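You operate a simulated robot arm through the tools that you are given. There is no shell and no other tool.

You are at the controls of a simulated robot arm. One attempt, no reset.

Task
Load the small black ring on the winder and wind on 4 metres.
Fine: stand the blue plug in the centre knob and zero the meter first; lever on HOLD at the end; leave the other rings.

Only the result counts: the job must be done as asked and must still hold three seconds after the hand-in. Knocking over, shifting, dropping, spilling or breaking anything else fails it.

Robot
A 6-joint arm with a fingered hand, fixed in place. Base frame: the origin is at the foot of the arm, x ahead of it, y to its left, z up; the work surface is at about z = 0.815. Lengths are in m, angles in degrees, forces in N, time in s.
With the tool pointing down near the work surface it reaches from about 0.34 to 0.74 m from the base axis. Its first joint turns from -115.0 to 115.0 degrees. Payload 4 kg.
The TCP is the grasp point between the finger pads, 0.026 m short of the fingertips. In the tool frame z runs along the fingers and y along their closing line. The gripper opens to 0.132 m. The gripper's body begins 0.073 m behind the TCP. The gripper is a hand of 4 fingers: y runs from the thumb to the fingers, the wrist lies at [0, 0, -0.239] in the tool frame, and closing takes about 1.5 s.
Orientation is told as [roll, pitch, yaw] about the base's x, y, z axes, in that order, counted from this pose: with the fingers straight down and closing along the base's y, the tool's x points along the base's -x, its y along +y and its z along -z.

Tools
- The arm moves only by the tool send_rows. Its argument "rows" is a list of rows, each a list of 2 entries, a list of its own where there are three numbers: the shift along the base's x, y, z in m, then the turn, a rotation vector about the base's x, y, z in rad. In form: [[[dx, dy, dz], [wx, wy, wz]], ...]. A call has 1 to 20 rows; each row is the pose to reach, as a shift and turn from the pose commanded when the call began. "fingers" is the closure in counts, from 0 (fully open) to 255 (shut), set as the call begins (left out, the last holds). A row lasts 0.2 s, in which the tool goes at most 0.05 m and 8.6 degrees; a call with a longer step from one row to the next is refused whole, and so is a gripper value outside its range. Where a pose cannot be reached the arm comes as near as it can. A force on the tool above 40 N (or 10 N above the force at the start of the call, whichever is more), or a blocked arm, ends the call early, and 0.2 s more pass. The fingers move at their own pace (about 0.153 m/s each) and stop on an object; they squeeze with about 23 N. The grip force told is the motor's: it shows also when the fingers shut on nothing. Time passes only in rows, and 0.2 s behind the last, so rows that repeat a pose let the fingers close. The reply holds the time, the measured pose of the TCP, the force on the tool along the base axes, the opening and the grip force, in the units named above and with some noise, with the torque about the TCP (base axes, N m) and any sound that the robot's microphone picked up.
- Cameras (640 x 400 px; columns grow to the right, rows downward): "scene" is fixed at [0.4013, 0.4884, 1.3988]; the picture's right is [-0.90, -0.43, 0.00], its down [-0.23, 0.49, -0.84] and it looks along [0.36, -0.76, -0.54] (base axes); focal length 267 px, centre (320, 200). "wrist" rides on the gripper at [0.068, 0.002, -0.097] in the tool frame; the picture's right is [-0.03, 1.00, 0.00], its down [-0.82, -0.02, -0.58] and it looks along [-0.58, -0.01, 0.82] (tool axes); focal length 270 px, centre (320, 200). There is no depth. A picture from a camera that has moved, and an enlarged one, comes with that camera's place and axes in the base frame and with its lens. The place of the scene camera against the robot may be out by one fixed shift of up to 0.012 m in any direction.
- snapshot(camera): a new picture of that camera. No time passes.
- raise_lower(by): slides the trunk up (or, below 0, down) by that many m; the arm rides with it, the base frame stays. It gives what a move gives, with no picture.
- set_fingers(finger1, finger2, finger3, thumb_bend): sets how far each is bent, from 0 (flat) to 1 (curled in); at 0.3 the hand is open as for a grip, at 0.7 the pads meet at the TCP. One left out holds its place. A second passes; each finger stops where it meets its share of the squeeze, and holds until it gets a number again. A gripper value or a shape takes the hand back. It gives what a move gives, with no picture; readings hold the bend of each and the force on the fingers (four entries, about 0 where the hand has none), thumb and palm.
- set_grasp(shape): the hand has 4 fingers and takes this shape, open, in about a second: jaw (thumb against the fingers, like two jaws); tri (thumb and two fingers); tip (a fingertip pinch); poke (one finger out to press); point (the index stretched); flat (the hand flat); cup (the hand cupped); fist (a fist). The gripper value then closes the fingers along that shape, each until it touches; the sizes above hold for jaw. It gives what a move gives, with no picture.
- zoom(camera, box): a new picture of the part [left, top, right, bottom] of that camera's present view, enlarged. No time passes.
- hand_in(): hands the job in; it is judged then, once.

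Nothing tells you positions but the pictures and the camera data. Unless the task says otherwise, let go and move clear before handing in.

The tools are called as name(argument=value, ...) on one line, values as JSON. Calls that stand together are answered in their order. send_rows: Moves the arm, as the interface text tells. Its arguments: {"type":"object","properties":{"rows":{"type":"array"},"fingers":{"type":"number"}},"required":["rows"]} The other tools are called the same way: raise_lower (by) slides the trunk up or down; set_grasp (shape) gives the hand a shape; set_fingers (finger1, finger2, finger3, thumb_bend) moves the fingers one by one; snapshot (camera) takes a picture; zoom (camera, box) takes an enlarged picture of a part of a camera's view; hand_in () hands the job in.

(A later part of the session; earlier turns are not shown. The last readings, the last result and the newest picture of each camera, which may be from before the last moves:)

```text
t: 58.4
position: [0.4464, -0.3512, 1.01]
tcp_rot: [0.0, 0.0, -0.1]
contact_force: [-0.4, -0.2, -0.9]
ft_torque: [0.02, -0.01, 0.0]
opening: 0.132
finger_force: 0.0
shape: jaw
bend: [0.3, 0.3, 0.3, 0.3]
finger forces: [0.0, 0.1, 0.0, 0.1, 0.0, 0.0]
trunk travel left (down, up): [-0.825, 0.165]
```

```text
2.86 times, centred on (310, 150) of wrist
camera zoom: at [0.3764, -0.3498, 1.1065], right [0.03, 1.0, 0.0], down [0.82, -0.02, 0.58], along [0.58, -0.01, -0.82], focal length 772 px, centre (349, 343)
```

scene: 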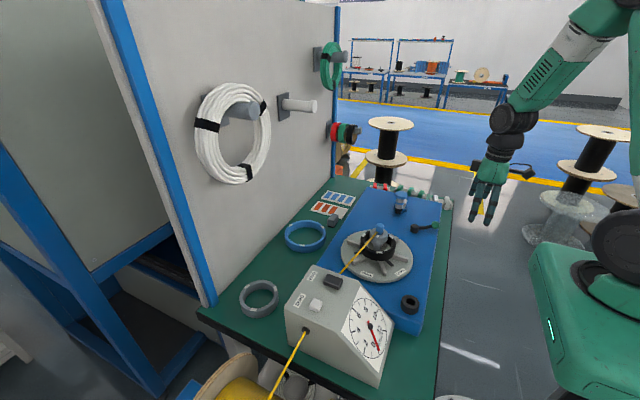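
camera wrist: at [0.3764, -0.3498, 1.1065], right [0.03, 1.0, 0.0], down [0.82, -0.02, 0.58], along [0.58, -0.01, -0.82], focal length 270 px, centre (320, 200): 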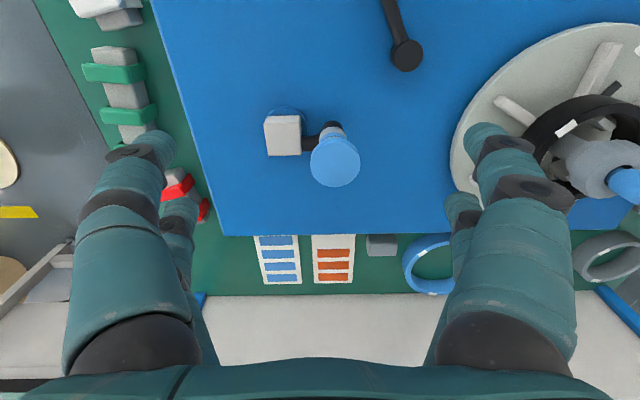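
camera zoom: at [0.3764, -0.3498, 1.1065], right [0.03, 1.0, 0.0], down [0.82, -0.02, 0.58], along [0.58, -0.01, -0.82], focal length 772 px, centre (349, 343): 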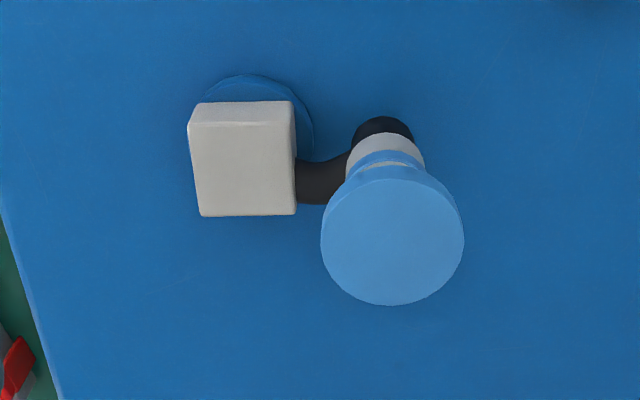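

Handle axis is about (0.482, -0.340), crank axis about (0.479, -0.389), block top z 0.851, handle body z 0.85–0.889 under the cap. I'll lower the open hand around the handle.

send_rows(rows=[[[0.02, 0.006, -0.02], [0, 0, 0]], [[0.0356, 0.0112, -0.04], [0, 0, 0]], [[0.0356, 0.0112, -0.08], [0, 0, 0]], [[0.0356, 0.0112, -0.11], [0, 0, 0]], [[0.0356, 0.0112, -0.122], [0, 0, 0]], [[0.0356, 0.0112, -0.122], [0, 0, 0]]], fingers=60)

snapshot(camera="wrist")

zoom(camera="scene", box=[360, 150, 450, 240])

```text
t: 59.8
position: [0.4806, -0.34, 0.8874]
tcp_rot: [-0.1, -0.1, 0.0]
contact_force: [-0.4, -0.1, -0.8]
ft_torque: [0.01, 0.0, 0.01]
opening: 0.1011
finger_force: 0.0
shape: jaw
bend: [0.62, 0.62, 0.62, 0.49]
finger forces: [0.0, 0.0, 0.1, 0.0, 0.0, 0.1]
trunk travel left (down, up): [-0.825, 0.165]
```

```text
taken
camera wrist: at [0.4109, -0.3375, 0.9843], right [0.03, 1.0, 0.0], down [0.82, -0.02, 0.58], along [0.58, -0.01, -0.82], focal length 270 px, centre (320, 200)
```

wrist: 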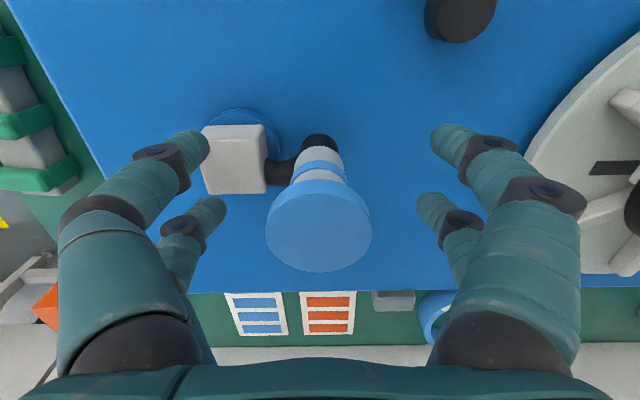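

```text
4.44 times, centred on (405, 195) of scene
camera zoom: at [0.4013, 0.4884, 1.3988], right [-0.9, -0.43, 0.0], down [-0.23, 0.49, -0.84], along [0.36, -0.76, -0.54], focal length 1187 px, centre (-58, 222)
```

zoom: 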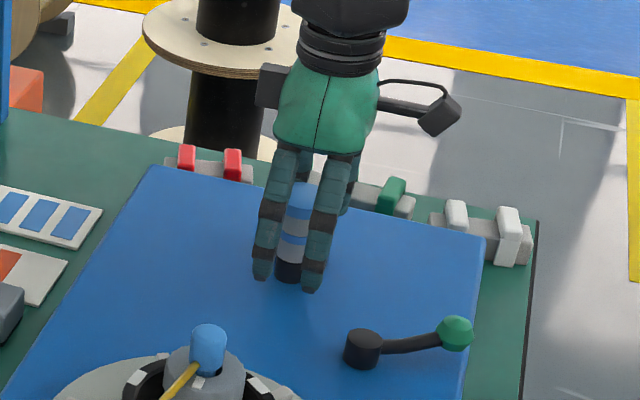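

The hand surrounds the handle; the cap's centre is about 3 mm further in +x. Adjusting and closing gently.

send_rows(rows=[[[0.003, 0, -0.002], [0, 0, 0]], [[0.003, 0, -0.002], [0, 0, 0]], [[0.003, 0, -0.002], [0, 0, 0]], [[0.003, 0, -0.002], [0, 0, 0]], [[0.003, 0, -0.002], [0, 0, 0]]], fingers=195)

snapshot(camera="wrist")

zoom(camera="scene", box=[370, 170, 440, 230])

```text
t: 61.0
position: [0.4842, -0.3399, 0.8866]
tcp_rot: [0.0, 0.0, 0.0]
contact_force: [-0.4, -1.2, 0.5]
ft_torque: [-0.01, -0.02, -0.02]
opening: 0.0313
finger_force: 0.1
shape: jaw
bend: [0.73, 0.73, 0.73, 0.7]
finger forces: [0.0, 0.1, 0.0, 0.0, 0.0, 0.0]
trunk travel left (down, up): [-0.825, 0.165]
```

```text
taken
camera wrist: at [0.4139, -0.3378, 0.9826], right [0.03, 1.0, 0.0], down [0.82, -0.02, 0.58], along [0.58, -0.01, -0.82], focal length 270 px, centre (320, 200)
```

wrist: 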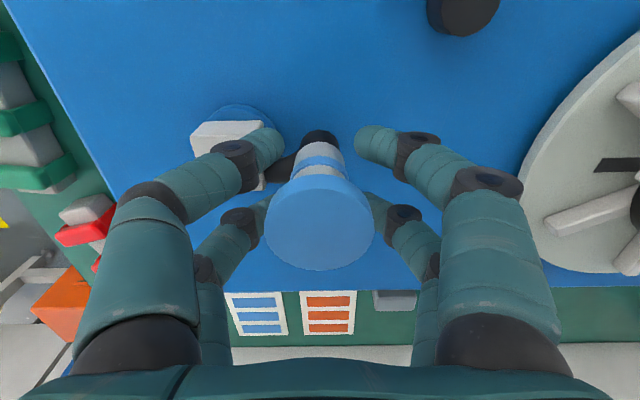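

```text
6.67 times, centred on (405, 200) of scene
camera zoom: at [0.4013, 0.4884, 1.3988], right [-0.9, -0.43, 0.0], down [-0.23, 0.49, -0.84], along [0.36, -0.76, -0.54], focal length 1780 px, centre (-247, 200)
```

zoom: 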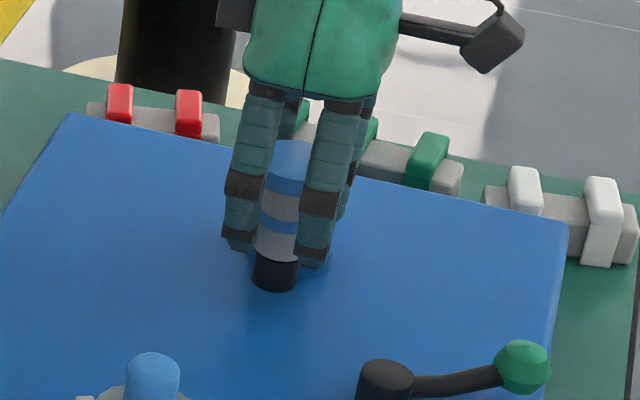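

No contact yet; the handle stands between the two digit pairs. Closing further.

send_rows(rows=[[[0, 0, 0], [0, 0, 0]], [[0, 0, 0], [0, 0, 0]], [[0, 0, 0], [0, 0, 0]]], fingers=225)

zoom(camera="wrist", box=[220, 80, 420, 280])

zoom(camera="scene", box=[370, 170, 440, 230])

```text
t: 61.8
position: [0.4833, -0.341, 0.8867]
tcp_rot: [0.0, -0.1, 0.0]
contact_force: [1.1, 0.9, 0.4]
ft_torque: [-0.03, -0.02, 0.02]
opening: 0.0162
finger_force: 0.0
shape: jaw
bend: [0.72, 0.72, 0.72, 0.7]
finger forces: [0.1, 0.0, 0.0, 0.0, 0.1, 0.0]
trunk travel left (down, up): [-0.825, 0.165]
```

```text
2.00 times, centred on (320, 180) of wrist
camera zoom: at [0.4139, -0.3378, 0.9826], right [0.03, 1.0, 0.0], down [0.82, -0.02, 0.58], along [0.58, -0.01, -0.82], focal length 541 px, centre (320, 240)
```

zoom: 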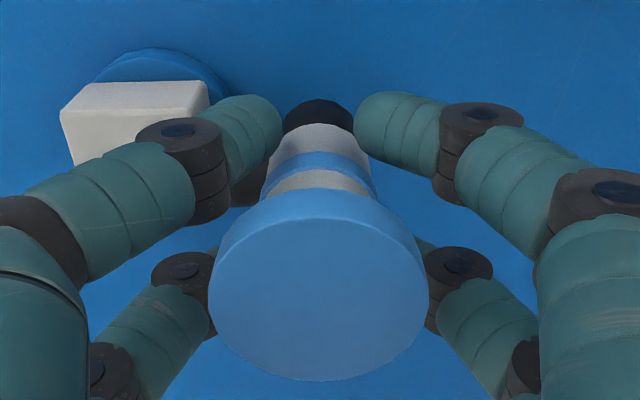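

```text
6.67 times, centred on (405, 200) of scene
camera zoom: at [0.4013, 0.4884, 1.3988], right [-0.9, -0.43, 0.0], down [-0.23, 0.49, -0.84], along [0.36, -0.76, -0.54], focal length 1780 px, centre (-247, 200)
```

zoom: 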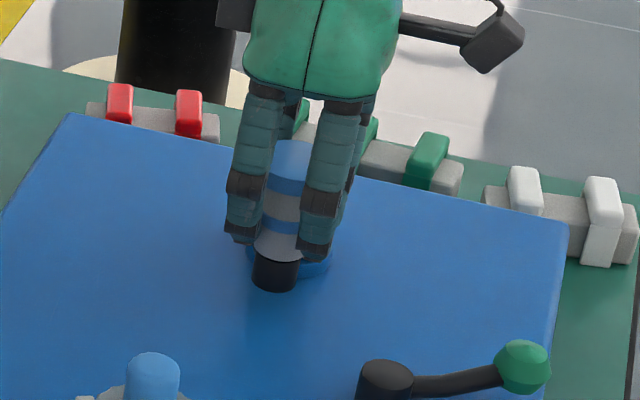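

The handle is caged between the pairs with a little slack. I'll close a bit more, then try a small turn while watching the force and meter.

send_rows(rows=[[[0, 0, 0], [0, 0, 0]], [[0, 0, 0], [0, 0, 0]]], fingers=238)

zoom(camera="wrist", box=[220, 80, 420, 280])

```text
t: 62.4
position: [0.4838, -0.3377, 0.8859]
tcp_rot: [0.0, -0.1, 0.0]
contact_force: [-0.1, 0.6, 0.5]
ft_torque: [0.0, 0.02, 0.01]
opening: 0.009
finger_force: 0.1
shape: jaw
bend: [0.71, 0.71, 0.71, 0.7]
finger forces: [0.0, 0.1, 0.2, 0.0, 0.1, 0.0]
trunk travel left (down, up): [-0.825, 0.165]
```

```text
2.00 times, centred on (320, 180) of wrist
camera zoom: at [0.414, -0.3378, 0.9826], right [0.03, 1.0, 0.0], down [0.82, -0.02, 0.58], along [0.58, -0.01, -0.82], focal length 541 px, centre (320, 240)
```

zoom: 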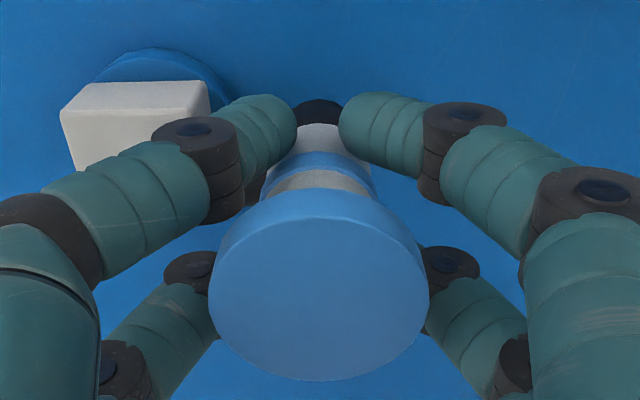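

Testing a small turn (about 25° clockwise seen from above) to see the resistance.

send_rows(rows=[[[0.008, -0.0012, 0], [0, 0, 0]], [[0.0145, -0.0036, 0], [0, 0, 0]], [[0.0205, -0.007, 0], [0, 0, 0]], [[0.0205, -0.007, 0], [0, 0, 0]]])

snapshot(camera="wrist")

zoom(camera="scene", box=[320, 170, 440, 290])

zoom(camera="scene", box=[330, 280, 410, 370])

```text
t: 63.4
position: [0.5074, -0.3471, 0.888]
tcp_rot: [-0.2, -0.3, -0.1]
contact_force: [9.4, -1.8, 1.7]
ft_torque: [-0.07, -0.21, 0.01]
opening: 0.0096
finger_force: 0.0
shape: jaw
bend: [0.71, 0.71, 0.71, 0.7]
finger forces: [0.1, 3.5, 5.6, 0.0, 0.1, 0.0]
trunk travel left (down, up): [-0.825, 0.165]
```

```text
taken
camera wrist: at [0.4373, -0.345, 0.9831], right [0.03, 1.0, 0.0], down [0.81, -0.02, 0.58], along [0.58, -0.02, -0.81], focal length 270 px, centre (320, 200)
```

wrist: 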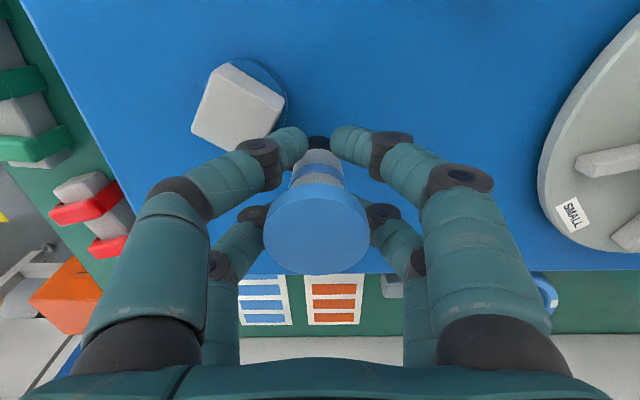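

```text
3.33 times, centred on (380, 230) of scene
camera zoom: at [0.4013, 0.4884, 1.3988], right [-0.9, -0.43, 0.0], down [-0.23, 0.49, -0.84], along [0.36, -0.76, -0.54], focal length 890 px, centre (120, 100)
```

zoom: 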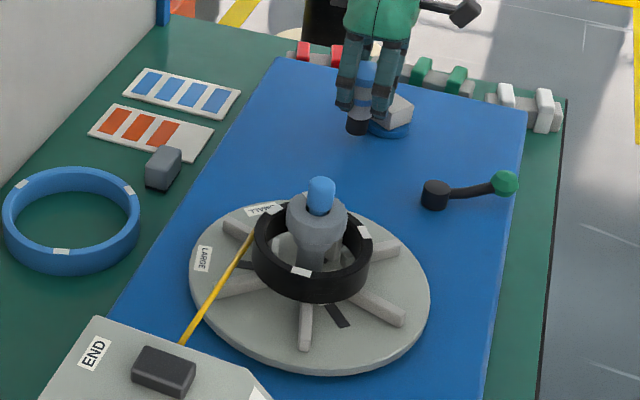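

```text
4.44 times, centred on (370, 325) of scene
camera zoom: at [0.4013, 0.4884, 1.3988], right [-0.9, -0.43, 0.0], down [-0.23, 0.49, -0.84], along [0.36, -0.76, -0.54], focal length 1187 px, centre (98, -356)
```

zoom: 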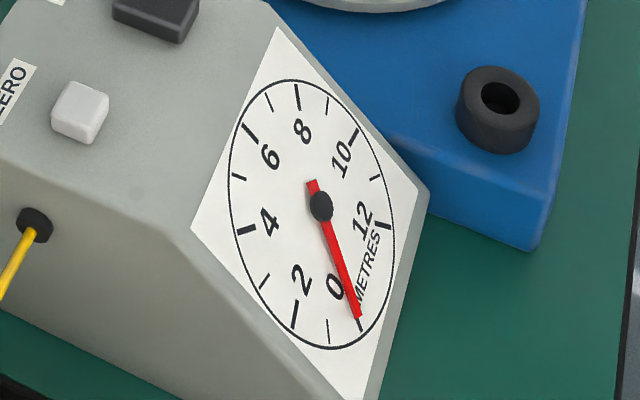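

The crank drives the disc at about 5:1 and the meter has moved slightly toward 1, so clockwise winds on. I'll continue clockwise along the circle in 10° steps, checking forces.

send_rows(rows=[[[0.0061, -0.0047, 0], [0, 0, 0]], [[0.0122, -0.0108, 0], [0, 0, 0]], [[0.0171, -0.0179, 0], [0, 0, 0]], [[0.0207, -0.0256, 0], [0, 0, 0]], [[0.023, -0.0339, 0], [0, 0, 0]], [[0.0237, -0.0425, 0], [0, 0, 0]], [[0.023, -0.0511, 0], [0, 0, 0]]])

zoom(camera="wrist", box=[180, 40, 440, 280])

zoom(camera="scene", box=[320, 170, 440, 290])

zoom(camera="scene", box=[340, 290, 400, 365])

```text
t: 65.0
position: [0.528, -0.3993, 0.8874]
tcp_rot: [-0.1, -0.2, 0.0]
contact_force: [5.3, -4.8, 3.4]
ft_torque: [-0.17, -0.17, 0.0]
opening: 0.01
finger_force: 0.1
shape: jaw
bend: [0.71, 0.71, 0.71, 0.7]
finger forces: [0.1, 0.0, 7.1, 0.0, 0.0, 0.0]
trunk travel left (down, up): [-0.825, 0.165]
```

```text
1.67 times, centred on (310, 160) of wrist
camera zoom: at [0.4575, -0.3975, 0.9835], right [0.03, 1.0, 0.0], down [0.81, -0.02, 0.58], along [0.58, -0.02, -0.81], focal length 450 px, centre (337, 267)
```

zoom: 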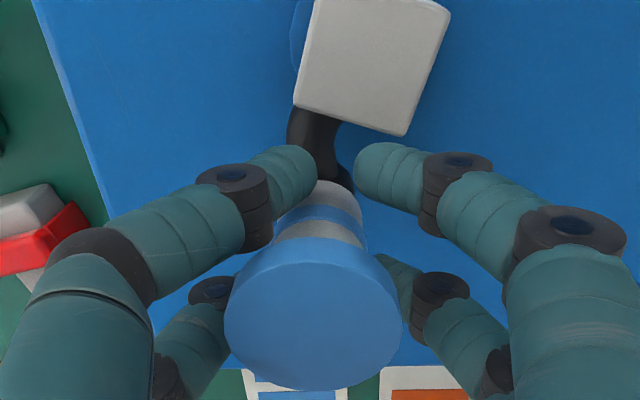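

```text
3.33 times, centred on (380, 230) of scene
camera zoom: at [0.4013, 0.4884, 1.3988], right [-0.9, -0.43, 0.0], down [-0.23, 0.49, -0.84], along [0.36, -0.76, -0.54], focal length 890 px, centre (120, 100)
```

zoom: 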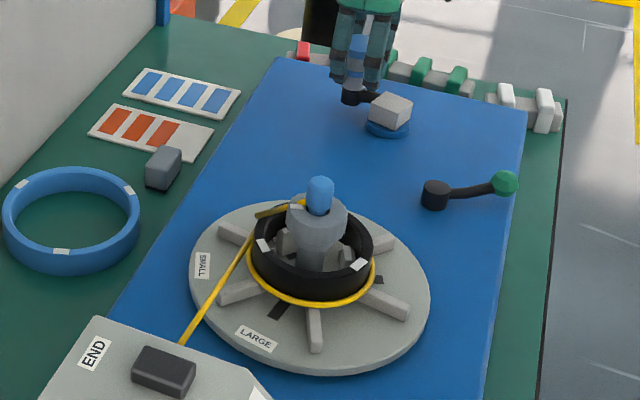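

```text
5.33 times, centred on (370, 328) of scene
camera zoom: at [0.4013, 0.4884, 1.3988], right [-0.9, -0.43, 0.0], down [-0.23, 0.49, -0.84], along [0.36, -0.76, -0.54], focal length 1424 px, centre (53, -480)
```

zoom: 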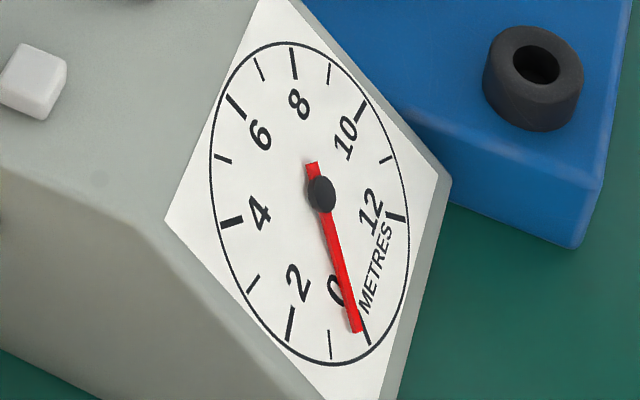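

The yellow wire is wrapping onto the ring and the meter is creeping up. The handle pushes slightly outward, so I'll use a radius about 1 mm larger and continue.

send_rows(rows=[[[-0.0011, -0.0087, 0], [0, 0, 0]], [[-0.0049, -0.0167, 0], [0, 0, 0]], [[-0.0099, -0.0239, 0], [0, 0, 0]], [[-0.0161, -0.0301, 0], [0, 0, 0]], [[-0.0234, -0.0351, 0], [0, 0, 0]], [[-0.0313, -0.0389, 0], [0, 0, 0]], [[-0.0398, -0.0411, 0], [0, 0, 0]], [[-0.0486, -0.0419, 0], [0, 0, 0]], [[-0.0574, -0.0411, 0], [0, 0, 0]]])

snapshot(camera="wrist")

zoom(camera="scene", box=[340, 290, 400, 365])

```text
t: 67.0
position: [0.4687, -0.4391, 0.8858]
tcp_rot: [0.1, -0.1, -0.1]
contact_force: [-1.5, 1.2, -0.6]
ft_torque: [0.0, -0.01, -0.02]
opening: 0.0089
finger_force: 0.1
shape: jaw
bend: [0.71, 0.71, 0.71, 0.7]
finger forces: [0.6, 0.0, 0.1, 0.0, 0.1, 0.0]
trunk travel left (down, up): [-0.825, 0.165]
```

```text
taken
camera wrist: at [0.399, -0.4373, 0.9828], right [0.03, 1.0, 0.0], down [0.82, -0.02, 0.58], along [0.58, -0.01, -0.82], focal length 270 px, centre (320, 200)
```

wrist: 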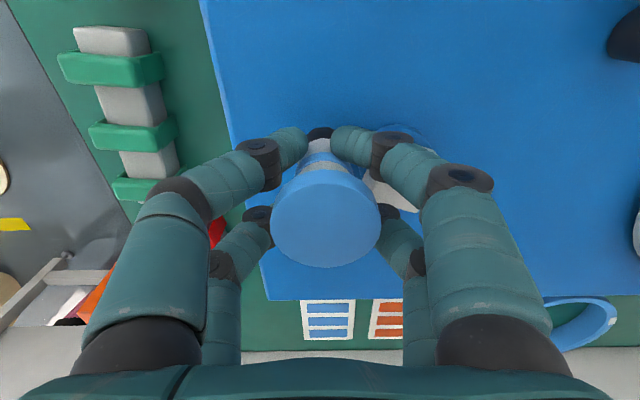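

```text
5.33 times, centred on (370, 328) of scene
camera zoom: at [0.4013, 0.4884, 1.3988], right [-0.9, -0.43, 0.0], down [-0.23, 0.49, -0.84], along [0.36, -0.76, -0.54], focal length 1424 px, centre (53, -480)
```

zoom: 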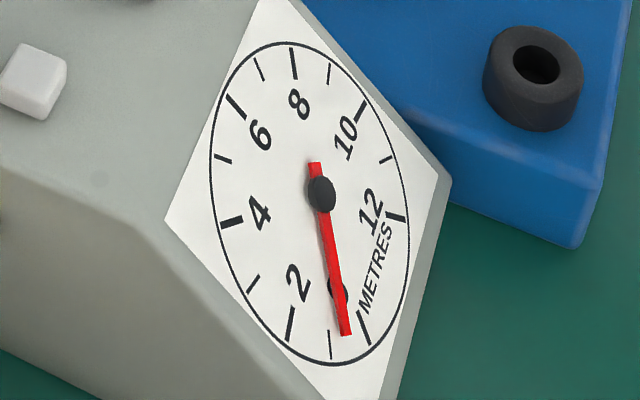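

Meter about 0.5 after half a crank turn, forces small. Continuing the next half turn.

send_rows(rows=[[[-0.0085, 0.0023, 0], [0, 0, 0]], [[-0.0165, 0.006, 0], [0, 0, 0]], [[-0.0237, 0.011, 0], [0, 0, 0]], [[-0.0299, 0.0173, 0], [0, 0, 0]], [[-0.035, 0.0245, 0], [0, 0, 0]], [[-0.0387, 0.0325, 0], [0, 0, 0]], [[-0.041, 0.041, 0], [0, 0, 0]], [[-0.0417, 0.0497, 0], [0, 0, 0]], [[-0.041, 0.0585, 0], [0, 0, 0]], [[-0.0387, 0.067, 0], [0, 0, 0]], [[-0.035, 0.075, 0], [0, 0, 0]], [[-0.0299, 0.0822, 0], [0, 0, 0]], [[-0.0237, 0.0884, 0], [0, 0, 0]], [[-0.0165, 0.0935, 0], [0, 0, 0]], [[-0.0085, 0.0972, 0], [0, 0, 0]], [[0.0, 0.0995, 0], [0, 0, 0]], [[0.0088, 0.1002, 0], [0, 0, 0]], [[0.0175, 0.0995, 0], [0, 0, 0]]])

snapshot(camera="wrist")

zoom(camera="scene", box=[340, 290, 400, 365])

zoom(camera="scene", box=[320, 170, 440, 290])

```text
t: 70.8
position: [0.4906, -0.3399, 0.8856]
tcp_rot: [-0.3, -0.5, 0.0]
contact_force: [11.1, -0.1, 0.3]
ft_torque: [-0.04, -0.19, 0.02]
opening: 0.0093
finger_force: 0.0
shape: jaw
bend: [0.71, 0.71, 0.71, 0.7]
finger forces: [0.1, 4.3, 5.4, 0.0, 0.0, 0.1]
trunk travel left (down, up): [-0.825, 0.165]
```

```text
taken
camera wrist: at [0.4202, -0.3381, 0.9829], right [0.03, 1.0, 0.0], down [0.81, -0.02, 0.58], along [0.58, -0.02, -0.81], focal length 270 px, centre (320, 200)
```

wrist: 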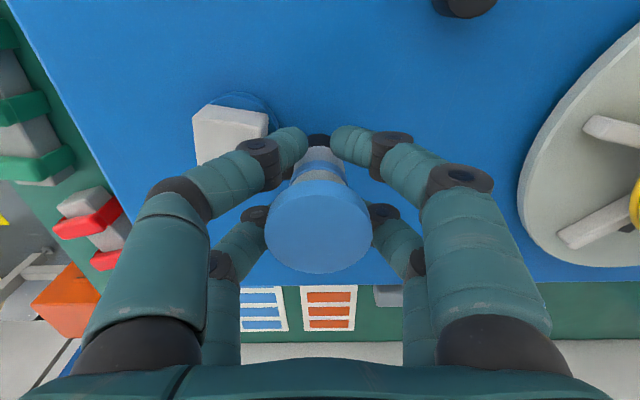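

```text
5.33 times, centred on (370, 328) of scene
camera zoom: at [0.4013, 0.4884, 1.3988], right [-0.9, -0.43, 0.0], down [-0.23, 0.49, -0.84], along [0.36, -0.76, -0.54], focal length 1424 px, centre (53, -480)
```

zoom: 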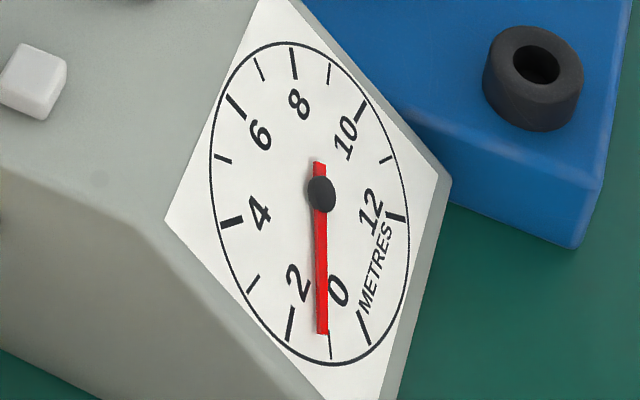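

```text
3.33 times, centred on (380, 230) of scene
camera zoom: at [0.4013, 0.4884, 1.3988], right [-0.9, -0.43, 0.0], down [-0.23, 0.49, -0.84], along [0.36, -0.76, -0.54], focal length 890 px, centre (120, 100)
```

zoom: 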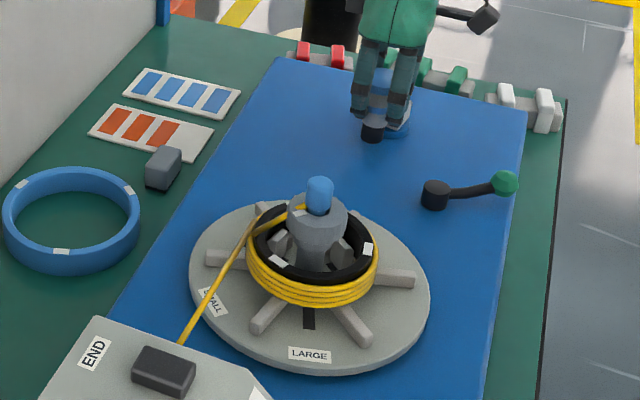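

The wire is winding neatly on the ring; the meter shows about 1.2 after one turn. Next half turn.

send_rows(rows=[[[0.0085, -0.0023, 0], [0, 0, 0]], [[0.0165, -0.006, 0], [0, 0, 0]], [[0.0237, -0.011, 0], [0, 0, 0]], [[0.0299, -0.0173, 0], [0, 0, 0]], [[0.035, -0.0245, 0], [0, 0, 0]], [[0.0387, -0.0325, 0], [0, 0, 0]], [[0.041, -0.041, 0], [0, 0, 0]], [[0.0417, -0.0497, 0], [0, 0, 0]], [[0.041, -0.0585, 0], [0, 0, 0]], [[0.0387, -0.067, 0], [0, 0, 0]], [[0.035, -0.075, 0], [0, 0, 0]], [[0.0299, -0.0822, 0], [0, 0, 0]], [[0.0237, -0.0884, 0], [0, 0, 0]], [[0.0165, -0.0935, 0], [0, 0, 0]], [[0.0085, -0.0972, 0], [0, 0, 0]], [[0.0, -0.0995, 0], [0, 0, 0]], [[-0.0088, -0.1002, 0], [0, 0, 0]], [[-0.0175, -0.0995, 0], [0, 0, 0]]])

zoom(camera="scene", box=[340, 290, 400, 365])

zoom(camera="scene", box=[320, 170, 440, 290])

```text
t: 74.6
position: [0.4697, -0.4379, 0.8865]
tcp_rot: [-0.1, 0.0, 0.0]
contact_force: [-1.0, 0.6, -0.2]
ft_torque: [0.0, 0.04, 0.02]
opening: 0.0085
finger_force: 0.1
shape: jaw
bend: [0.71, 0.71, 0.71, 0.7]
finger forces: [1.3, 0.0, 0.1, 0.0, 0.1, 0.0]
trunk travel left (down, up): [-0.825, 0.165]
```

```text
5.33 times, centred on (370, 328) of scene
camera zoom: at [0.4013, 0.4884, 1.3988], right [-0.9, -0.43, 0.0], down [-0.23, 0.49, -0.84], along [0.36, -0.76, -0.54], focal length 1424 px, centre (53, -480)
```

zoom: 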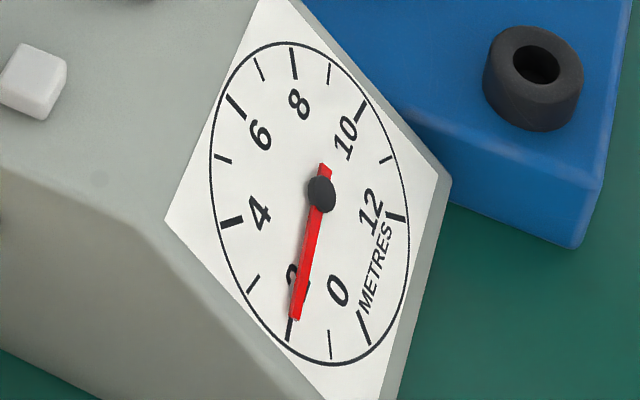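

```text
3.33 times, centred on (380, 230) of scene
camera zoom: at [0.4013, 0.4884, 1.3988], right [-0.9, -0.43, 0.0], down [-0.23, 0.49, -0.84], along [0.36, -0.76, -0.54], focal length 890 px, centre (120, 100)
```

zoom: 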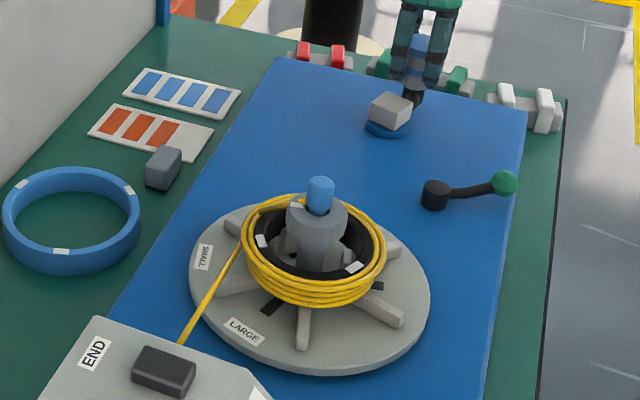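

Meter about 1.9. Next half turn.

send_rows(rows=[[[-0.0085, 0.0023, 0], [0, 0, 0]], [[-0.0165, 0.006, 0], [0, 0, 0]], [[-0.0237, 0.011, 0], [0, 0, 0]], [[-0.0299, 0.0173, 0], [0, 0, 0]], [[-0.035, 0.0245, 0], [0, 0, 0]], [[-0.0387, 0.0325, 0], [0, 0, 0]], [[-0.041, 0.041, 0], [0, 0, 0]], [[-0.0417, 0.0497, 0], [0, 0, 0]], [[-0.041, 0.0585, 0], [0, 0, 0]], [[-0.0387, 0.067, 0], [0, 0, 0]], [[-0.035, 0.075, 0], [0, 0, 0]], [[-0.0299, 0.0822, 0], [0, 0, 0]], [[-0.0237, 0.0884, 0], [0, 0, 0]], [[-0.0165, 0.0935, 0], [0, 0, 0]], [[-0.0085, 0.0972, 0], [0, 0, 0]], [[0.0, 0.0995, 0], [0, 0, 0]], [[0.0088, 0.1002, 0], [0, 0, 0]], [[0.0175, 0.0995, 0], [0, 0, 0]]])

zoom(camera="scene", box=[340, 290, 400, 365])

zoom(camera="scene", box=[320, 170, 440, 290])

```text
t: 78.4
position: [0.4891, -0.3398, 0.8872]
tcp_rot: [-0.1, -0.2, 0.1]
contact_force: [8.4, -0.9, -1.0]
ft_torque: [-0.03, -0.13, 0.02]
opening: 0.0087
finger_force: 0.1
shape: jaw
bend: [0.71, 0.71, 0.71, 0.7]
finger forces: [0.0, 3.5, 4.5, 0.0, 0.1, 0.0]
trunk travel left (down, up): [-0.825, 0.165]
```

```text
5.33 times, centred on (370, 328) of scene
camera zoom: at [0.4013, 0.4884, 1.3988], right [-0.9, -0.43, 0.0], down [-0.23, 0.49, -0.84], along [0.36, -0.76, -0.54], focal length 1424 px, centre (53, -480)
```

zoom: 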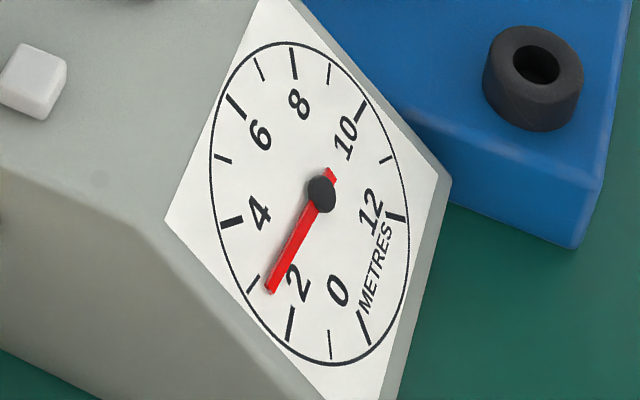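

```text
3.33 times, centred on (380, 230) of scene
camera zoom: at [0.4013, 0.4884, 1.3988], right [-0.9, -0.43, 0.0], down [-0.23, 0.49, -0.84], along [0.36, -0.76, -0.54], focal length 890 px, centre (120, 100)
```

zoom: 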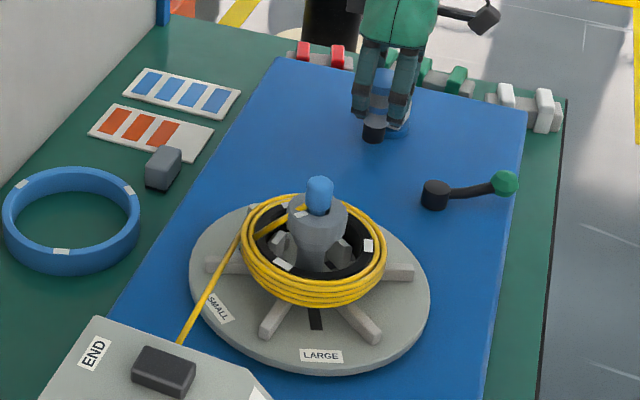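

Meter about 2.6 now. Next half turn.

send_rows(rows=[[[0.0085, -0.0023, 0], [0, 0, 0]], [[0.0165, -0.006, 0], [0, 0, 0]], [[0.0237, -0.011, 0], [0, 0, 0]], [[0.0299, -0.0173, 0], [0, 0, 0]], [[0.035, -0.0245, 0], [0, 0, 0]], [[0.0387, -0.0325, 0], [0, 0, 0]], [[0.041, -0.041, 0], [0, 0, 0]], [[0.0417, -0.0497, 0], [0, 0, 0]], [[0.041, -0.0585, 0], [0, 0, 0]], [[0.0387, -0.067, 0], [0, 0, 0]], [[0.035, -0.075, 0], [0, 0, 0]], [[0.0299, -0.0822, 0], [0, 0, 0]], [[0.0237, -0.0884, 0], [0, 0, 0]], [[0.0165, -0.0935, 0], [0, 0, 0]], [[0.0085, -0.0972, 0], [0, 0, 0]], [[0.0, -0.0995, 0], [0, 0, 0]], [[-0.0088, -0.1002, 0], [0, 0, 0]], [[-0.0175, -0.0995, 0], [0, 0, 0]]])

zoom(camera="scene", box=[340, 290, 400, 365])

zoom(camera="scene", box=[320, 170, 440, 290])

```text
t: 82.2
position: [0.4685, -0.4397, 0.8855]
tcp_rot: [0.2, 0.0, 0.1]
contact_force: [-3.5, 1.9, 1.6]
ft_torque: [0.05, 0.09, -0.02]
opening: 0.0092
finger_force: 0.2
shape: jaw
bend: [0.71, 0.71, 0.71, 0.7]
finger forces: [3.9, 0.0, 0.0, 0.0, 0.0, 0.0]
trunk travel left (down, up): [-0.825, 0.165]
```

```text
5.33 times, centred on (370, 328) of scene
camera zoom: at [0.4013, 0.4884, 1.3988], right [-0.9, -0.43, 0.0], down [-0.23, 0.49, -0.84], along [0.36, -0.76, -0.54], focal length 1424 px, centre (53, -480)
```

zoom: 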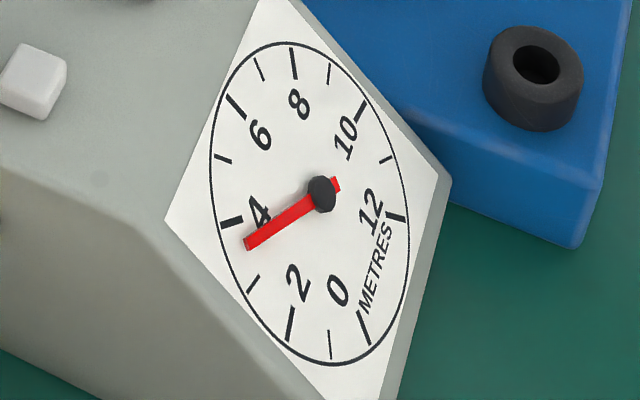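

```text
3.33 times, centred on (380, 230) of scene
camera zoom: at [0.4013, 0.4884, 1.3988], right [-0.9, -0.43, 0.0], down [-0.23, 0.49, -0.84], along [0.36, -0.76, -0.54], focal length 890 px, centre (120, 100)
```

zoom: 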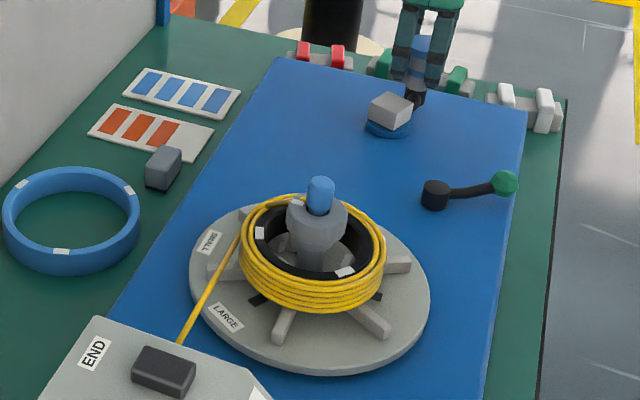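

Meter about 3.5 now. I'll zoom tightly on the dial to calibrate the reading before the last part.

zoom(camera="scene", box=[350, 296, 390, 362])

zoom(camera="scene", box=[352, 318, 378, 346])

```text
6.06 times, centred on (370, 329) of scene
camera zoom: at [0.4013, 0.4884, 1.3988], right [-0.9, -0.43, 0.0], down [-0.23, 0.49, -0.84], along [0.36, -0.76, -0.54], focal length 1618 px, centre (17, -582)
```

zoom: 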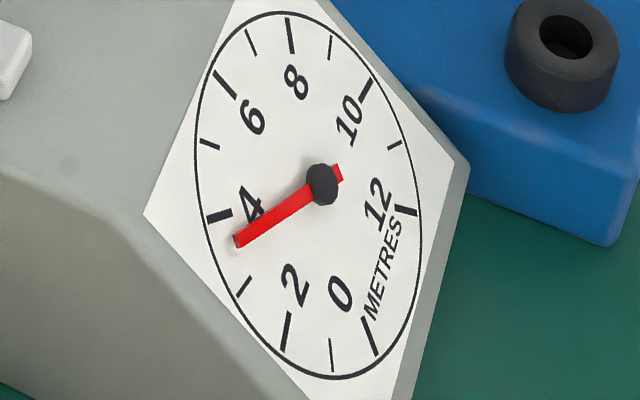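

```text
14.29 times, centred on (365, 332) of scene
camera zoom: at [0.4013, 0.4884, 1.3988], right [-0.9, -0.43, 0.0], down [-0.23, 0.49, -0.84], along [0.36, -0.76, -0.54], focal length 3814 px, centre (-323, -1686)
```

zoom: 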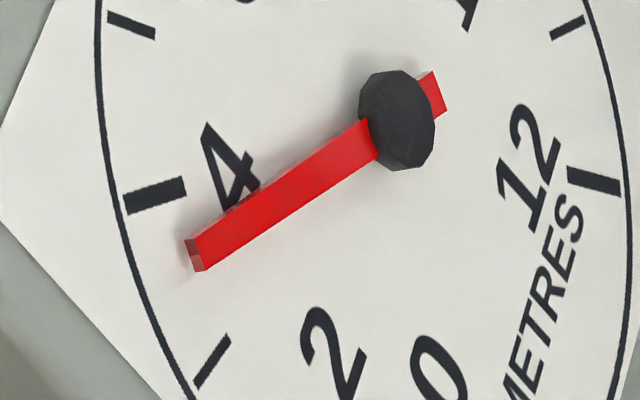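

I read about 3.64 m. Winding on another ~45°, then re-reading.

send_rows(rows=[[[-0.0085, 0.0023, 0], [0, 0, 0]], [[-0.0165, 0.006, 0], [0, 0, 0]], [[-0.0237, 0.011, 0], [0, 0, 0]], [[-0.0299, 0.0173, 0], [0, 0, 0]], [[-0.0325, 0.0206, 0], [0, 0, 0]], [[-0.0325, 0.0206, 0], [0, 0, 0]]])

zoom(camera="scene", box=[352, 318, 378, 346])

zoom(camera="scene", box=[350, 296, 390, 362])

```text
t: 83.6
position: [0.4363, -0.4166, 0.8873]
tcp_rot: [0.1, 0.0, -0.1]
contact_force: [0.5, 6.7, 3.3]
ft_torque: [0.19, -0.04, 0.0]
opening: 0.0101
finger_force: 0.1
shape: jaw
bend: [0.71, 0.7, 0.71, 0.7]
finger forces: [4.7, 5.5, 0.1, 0.0, 0.0, 0.0]
trunk travel left (down, up): [-0.825, 0.165]
```

```text
14.29 times, centred on (365, 332) of scene
camera zoom: at [0.4013, 0.4884, 1.3988], right [-0.9, -0.43, 0.0], down [-0.23, 0.49, -0.84], along [0.36, -0.76, -0.54], focal length 3814 px, centre (-323, -1686)
```

zoom: 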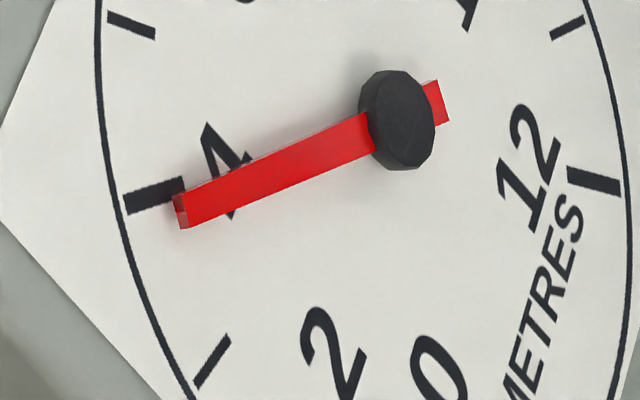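

```text
6.06 times, centred on (370, 329) of scene
camera zoom: at [0.4013, 0.4884, 1.3988], right [-0.9, -0.43, 0.0], down [-0.23, 0.49, -0.84], along [0.36, -0.76, -0.54], focal length 1618 px, centre (17, -582)
```

zoom: 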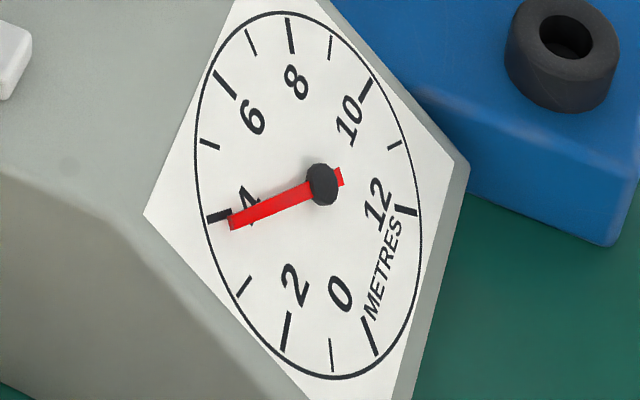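

About 3.86 now. Turning about 20° more.

send_rows(rows=[[[-0.0024, 0.0038, 0], [0, 0, 0]], [[-0.0045, 0.0078, 0], [0, 0, 0]], [[-0.0062, 0.0119, 0], [0, 0, 0]], [[-0.0075, 0.016, 0], [0, 0, 0]], [[-0.0075, 0.016, 0], [0, 0, 0]]])

zoom(camera="scene", box=[352, 318, 378, 346])

```text
t: 84.8
position: [0.4314, -0.3994, 0.8866]
tcp_rot: [0.1, 0.0, 0.1]
contact_force: [4.5, 3.9, 3.3]
ft_torque: [0.16, -0.11, 0.0]
opening: 0.0093
finger_force: 0.0
shape: jaw
bend: [0.71, 0.7, 0.71, 0.7]
finger forces: [0.0, 6.6, 0.0, 0.0, 0.1, 0.0]
trunk travel left (down, up): [-0.825, 0.165]
```

```text
14.29 times, centred on (365, 332) of scene
camera zoom: at [0.4013, 0.4884, 1.3988], right [-0.9, -0.43, 0.0], down [-0.23, 0.49, -0.84], along [0.36, -0.76, -0.54], focal length 3814 px, centre (-323, -1686)
```

zoom: 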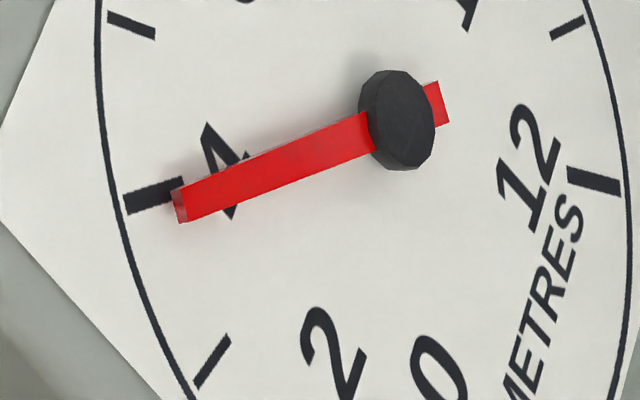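

Small change this time (about 3.90). Another 15–20°.

send_rows(rows=[[[-0.0008, 0.0042, 0], [0, 0, 0]], [[-0.0013, 0.0087, 0], [0, 0, 0]], [[-0.0013, 0.0131, 0], [0, 0, 0]], [[-0.0013, 0.0131, 0], [0, 0, 0]], [[-0.0013, 0.0131, 0], [0, 0, 0]]])

zoom(camera="scene", box=[352, 318, 378, 346])

snapshot(camera="wrist")

```text
t: 86.0
position: [0.4292, -0.3872, 0.8852]
tcp_rot: [-0.1, 0.0, -0.1]
contact_force: [4.0, 2.9, 2.3]
ft_torque: [0.07, -0.1, 0.0]
opening: 0.0098
finger_force: 0.0
shape: jaw
bend: [0.71, 0.71, 0.71, 0.7]
finger forces: [0.0, 4.6, 1.3, 0.0, 0.0, 0.0]
trunk travel left (down, up): [-0.825, 0.165]
```

```text
14.29 times, centred on (365, 332) of scene
camera zoom: at [0.4013, 0.4884, 1.3988], right [-0.9, -0.43, 0.0], down [-0.23, 0.49, -0.84], along [0.36, -0.76, -0.54], focal length 3814 px, centre (-323, -1686)
```

zoom: 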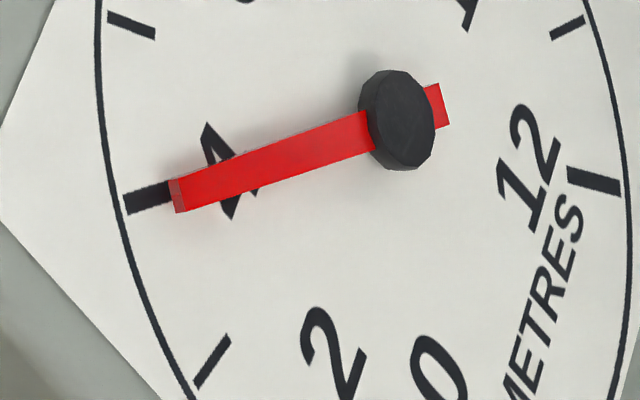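

```text
taken
camera wrist: at [0.3591, -0.3864, 0.9831], right [0.03, 1.0, 0.0], down [0.82, -0.02, 0.58], along [0.58, -0.01, -0.82], focal length 270 px, centre (320, 200)
```

wrist: 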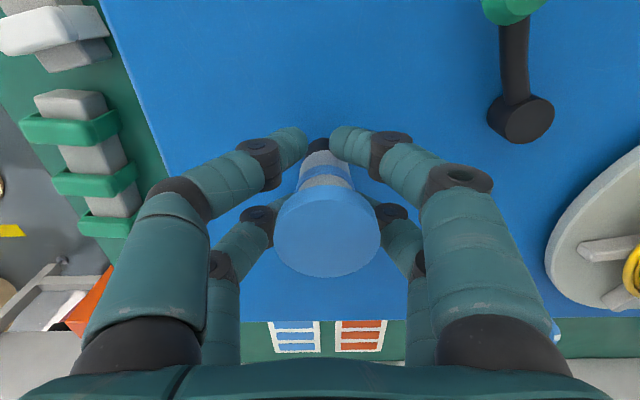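

About 3.95. A few more degrees, then I'll check the dial with the wrist camera.

send_rows(rows=[[[0.0, 0.0035, 0], [0, 0, 0]], [[0.0002, 0.007, 0], [0, 0, 0]], [[0.0002, 0.007, 0], [0, 0, 0]], [[0.0002, 0.007, 0], [0, 0, 0]]])

zoom(camera="scene", box=[352, 318, 378, 346])

```text
t: 87.0
position: [0.4288, -0.3817, 0.887]
tcp_rot: [0.0, -0.1, 0.1]
contact_force: [5.8, 1.5, 2.8]
ft_torque: [-0.01, -0.17, 0.02]
opening: 0.0094
finger_force: 0.1
shape: jaw
bend: [0.71, 0.71, 0.71, 0.7]
finger forces: [0.1, 3.8, 2.4, 0.0, 0.1, 0.0]
trunk travel left (down, up): [-0.825, 0.165]
```

```text
14.29 times, centred on (365, 332) of scene
camera zoom: at [0.4013, 0.4884, 1.3988], right [-0.9, -0.43, 0.0], down [-0.23, 0.49, -0.84], along [0.36, -0.76, -0.54], focal length 3814 px, centre (-323, -1686)
```

zoom: 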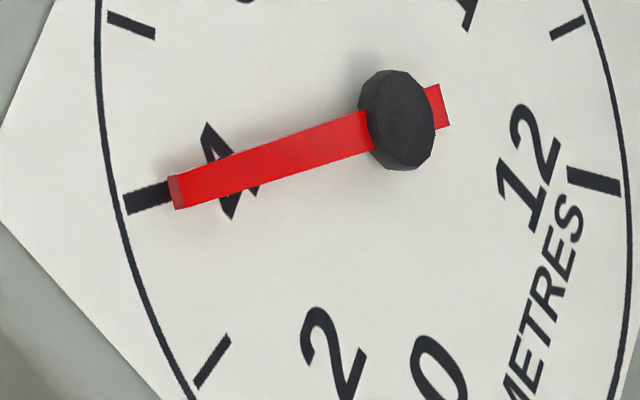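

send_rows(rows=[[[0.0005, 0.003, 0], [0, 0, 0]], [[0.001, 0.006, 0], [0, 0, 0]], [[0.001, 0.006, 0], [0, 0, 0]], [[0.001, 0.006, 0], [0, 0, 0]]])

zoom(camera="scene", box=[352, 318, 378, 346])

```text
t: 88.0
position: [0.4313, -0.3755, 0.8861]
tcp_rot: [0.0, -0.1, 0.1]
contact_force: [6.2, 1.0, 2.0]
ft_torque: [-0.01, -0.14, -0.02]
opening: 0.0096
finger_force: 0.0
shape: jaw
bend: [0.71, 0.71, 0.71, 0.7]
finger forces: [0.0, 3.3, 3.4, 0.0, 0.1, 0.1]
trunk travel left (down, up): [-0.825, 0.165]
```

```text
14.29 times, centred on (365, 332) of scene
camera zoom: at [0.4013, 0.4884, 1.3988], right [-0.9, -0.43, 0.0], down [-0.23, 0.49, -0.84], along [0.36, -0.76, -0.54], focal length 3814 px, centre (-323, -1686)
```

zoom: 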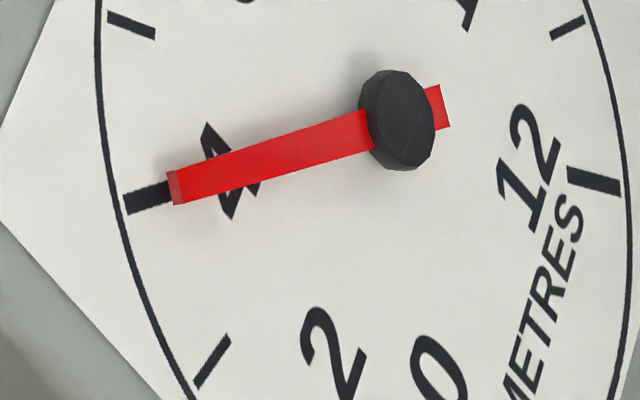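

The pointer is now parallel to the 4 mark. I'll open the hand, lift off the crank, and check the dial from the front with the wrist camera.

send_rows(rows=[[[0, 0, 0], [0, 0, 0]], [[0, 0, 0], [0, 0, 0]], [[0, 0, 0], [0, 0, 0]], [[0, 0, 0], [0, 0, 0]]], fingers=90)

zoom(camera="scene", box=[352, 318, 378, 346])

snapshot(camera="wrist")

```text
t: 89.0
position: [0.4296, -0.3759, 0.8852]
tcp_rot: [0.0, 0.0, 0.0]
contact_force: [0.5, -0.8, 0.9]
ft_torque: [-0.03, -0.03, 0.02]
opening: 0.085
finger_force: 0.0
shape: jaw
bend: [0.7, 0.7, 0.7, 0.65]
finger forces: [0.0, 0.0, 0.0, 0.0, 0.0, 0.1]
trunk travel left (down, up): [-0.825, 0.165]
```

```text
14.29 times, centred on (365, 332) of scene
camera zoom: at [0.4013, 0.4884, 1.3988], right [-0.9, -0.43, 0.0], down [-0.23, 0.49, -0.84], along [0.36, -0.76, -0.54], focal length 3814 px, centre (-323, -1686)
```

zoom: 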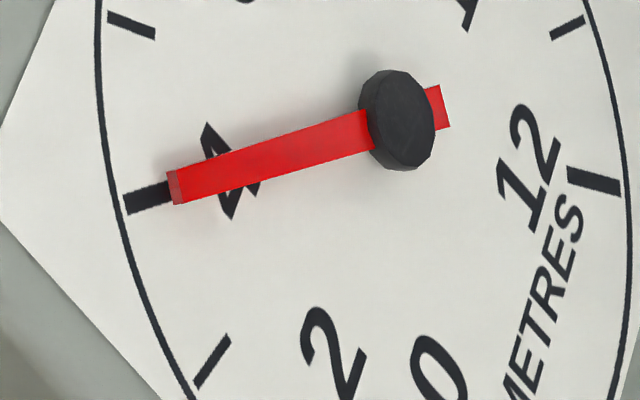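

```text
taken
camera wrist: at [0.3599, -0.3742, 0.9826], right [0.03, 1.0, 0.0], down [0.82, -0.02, 0.58], along [0.58, -0.01, -0.82], focal length 270 px, centre (320, 200)
```

wrist: 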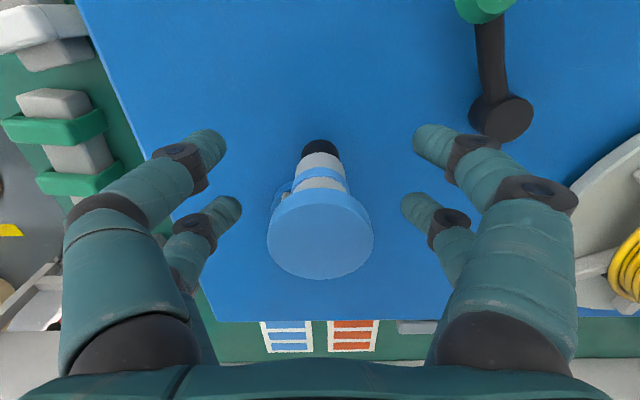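

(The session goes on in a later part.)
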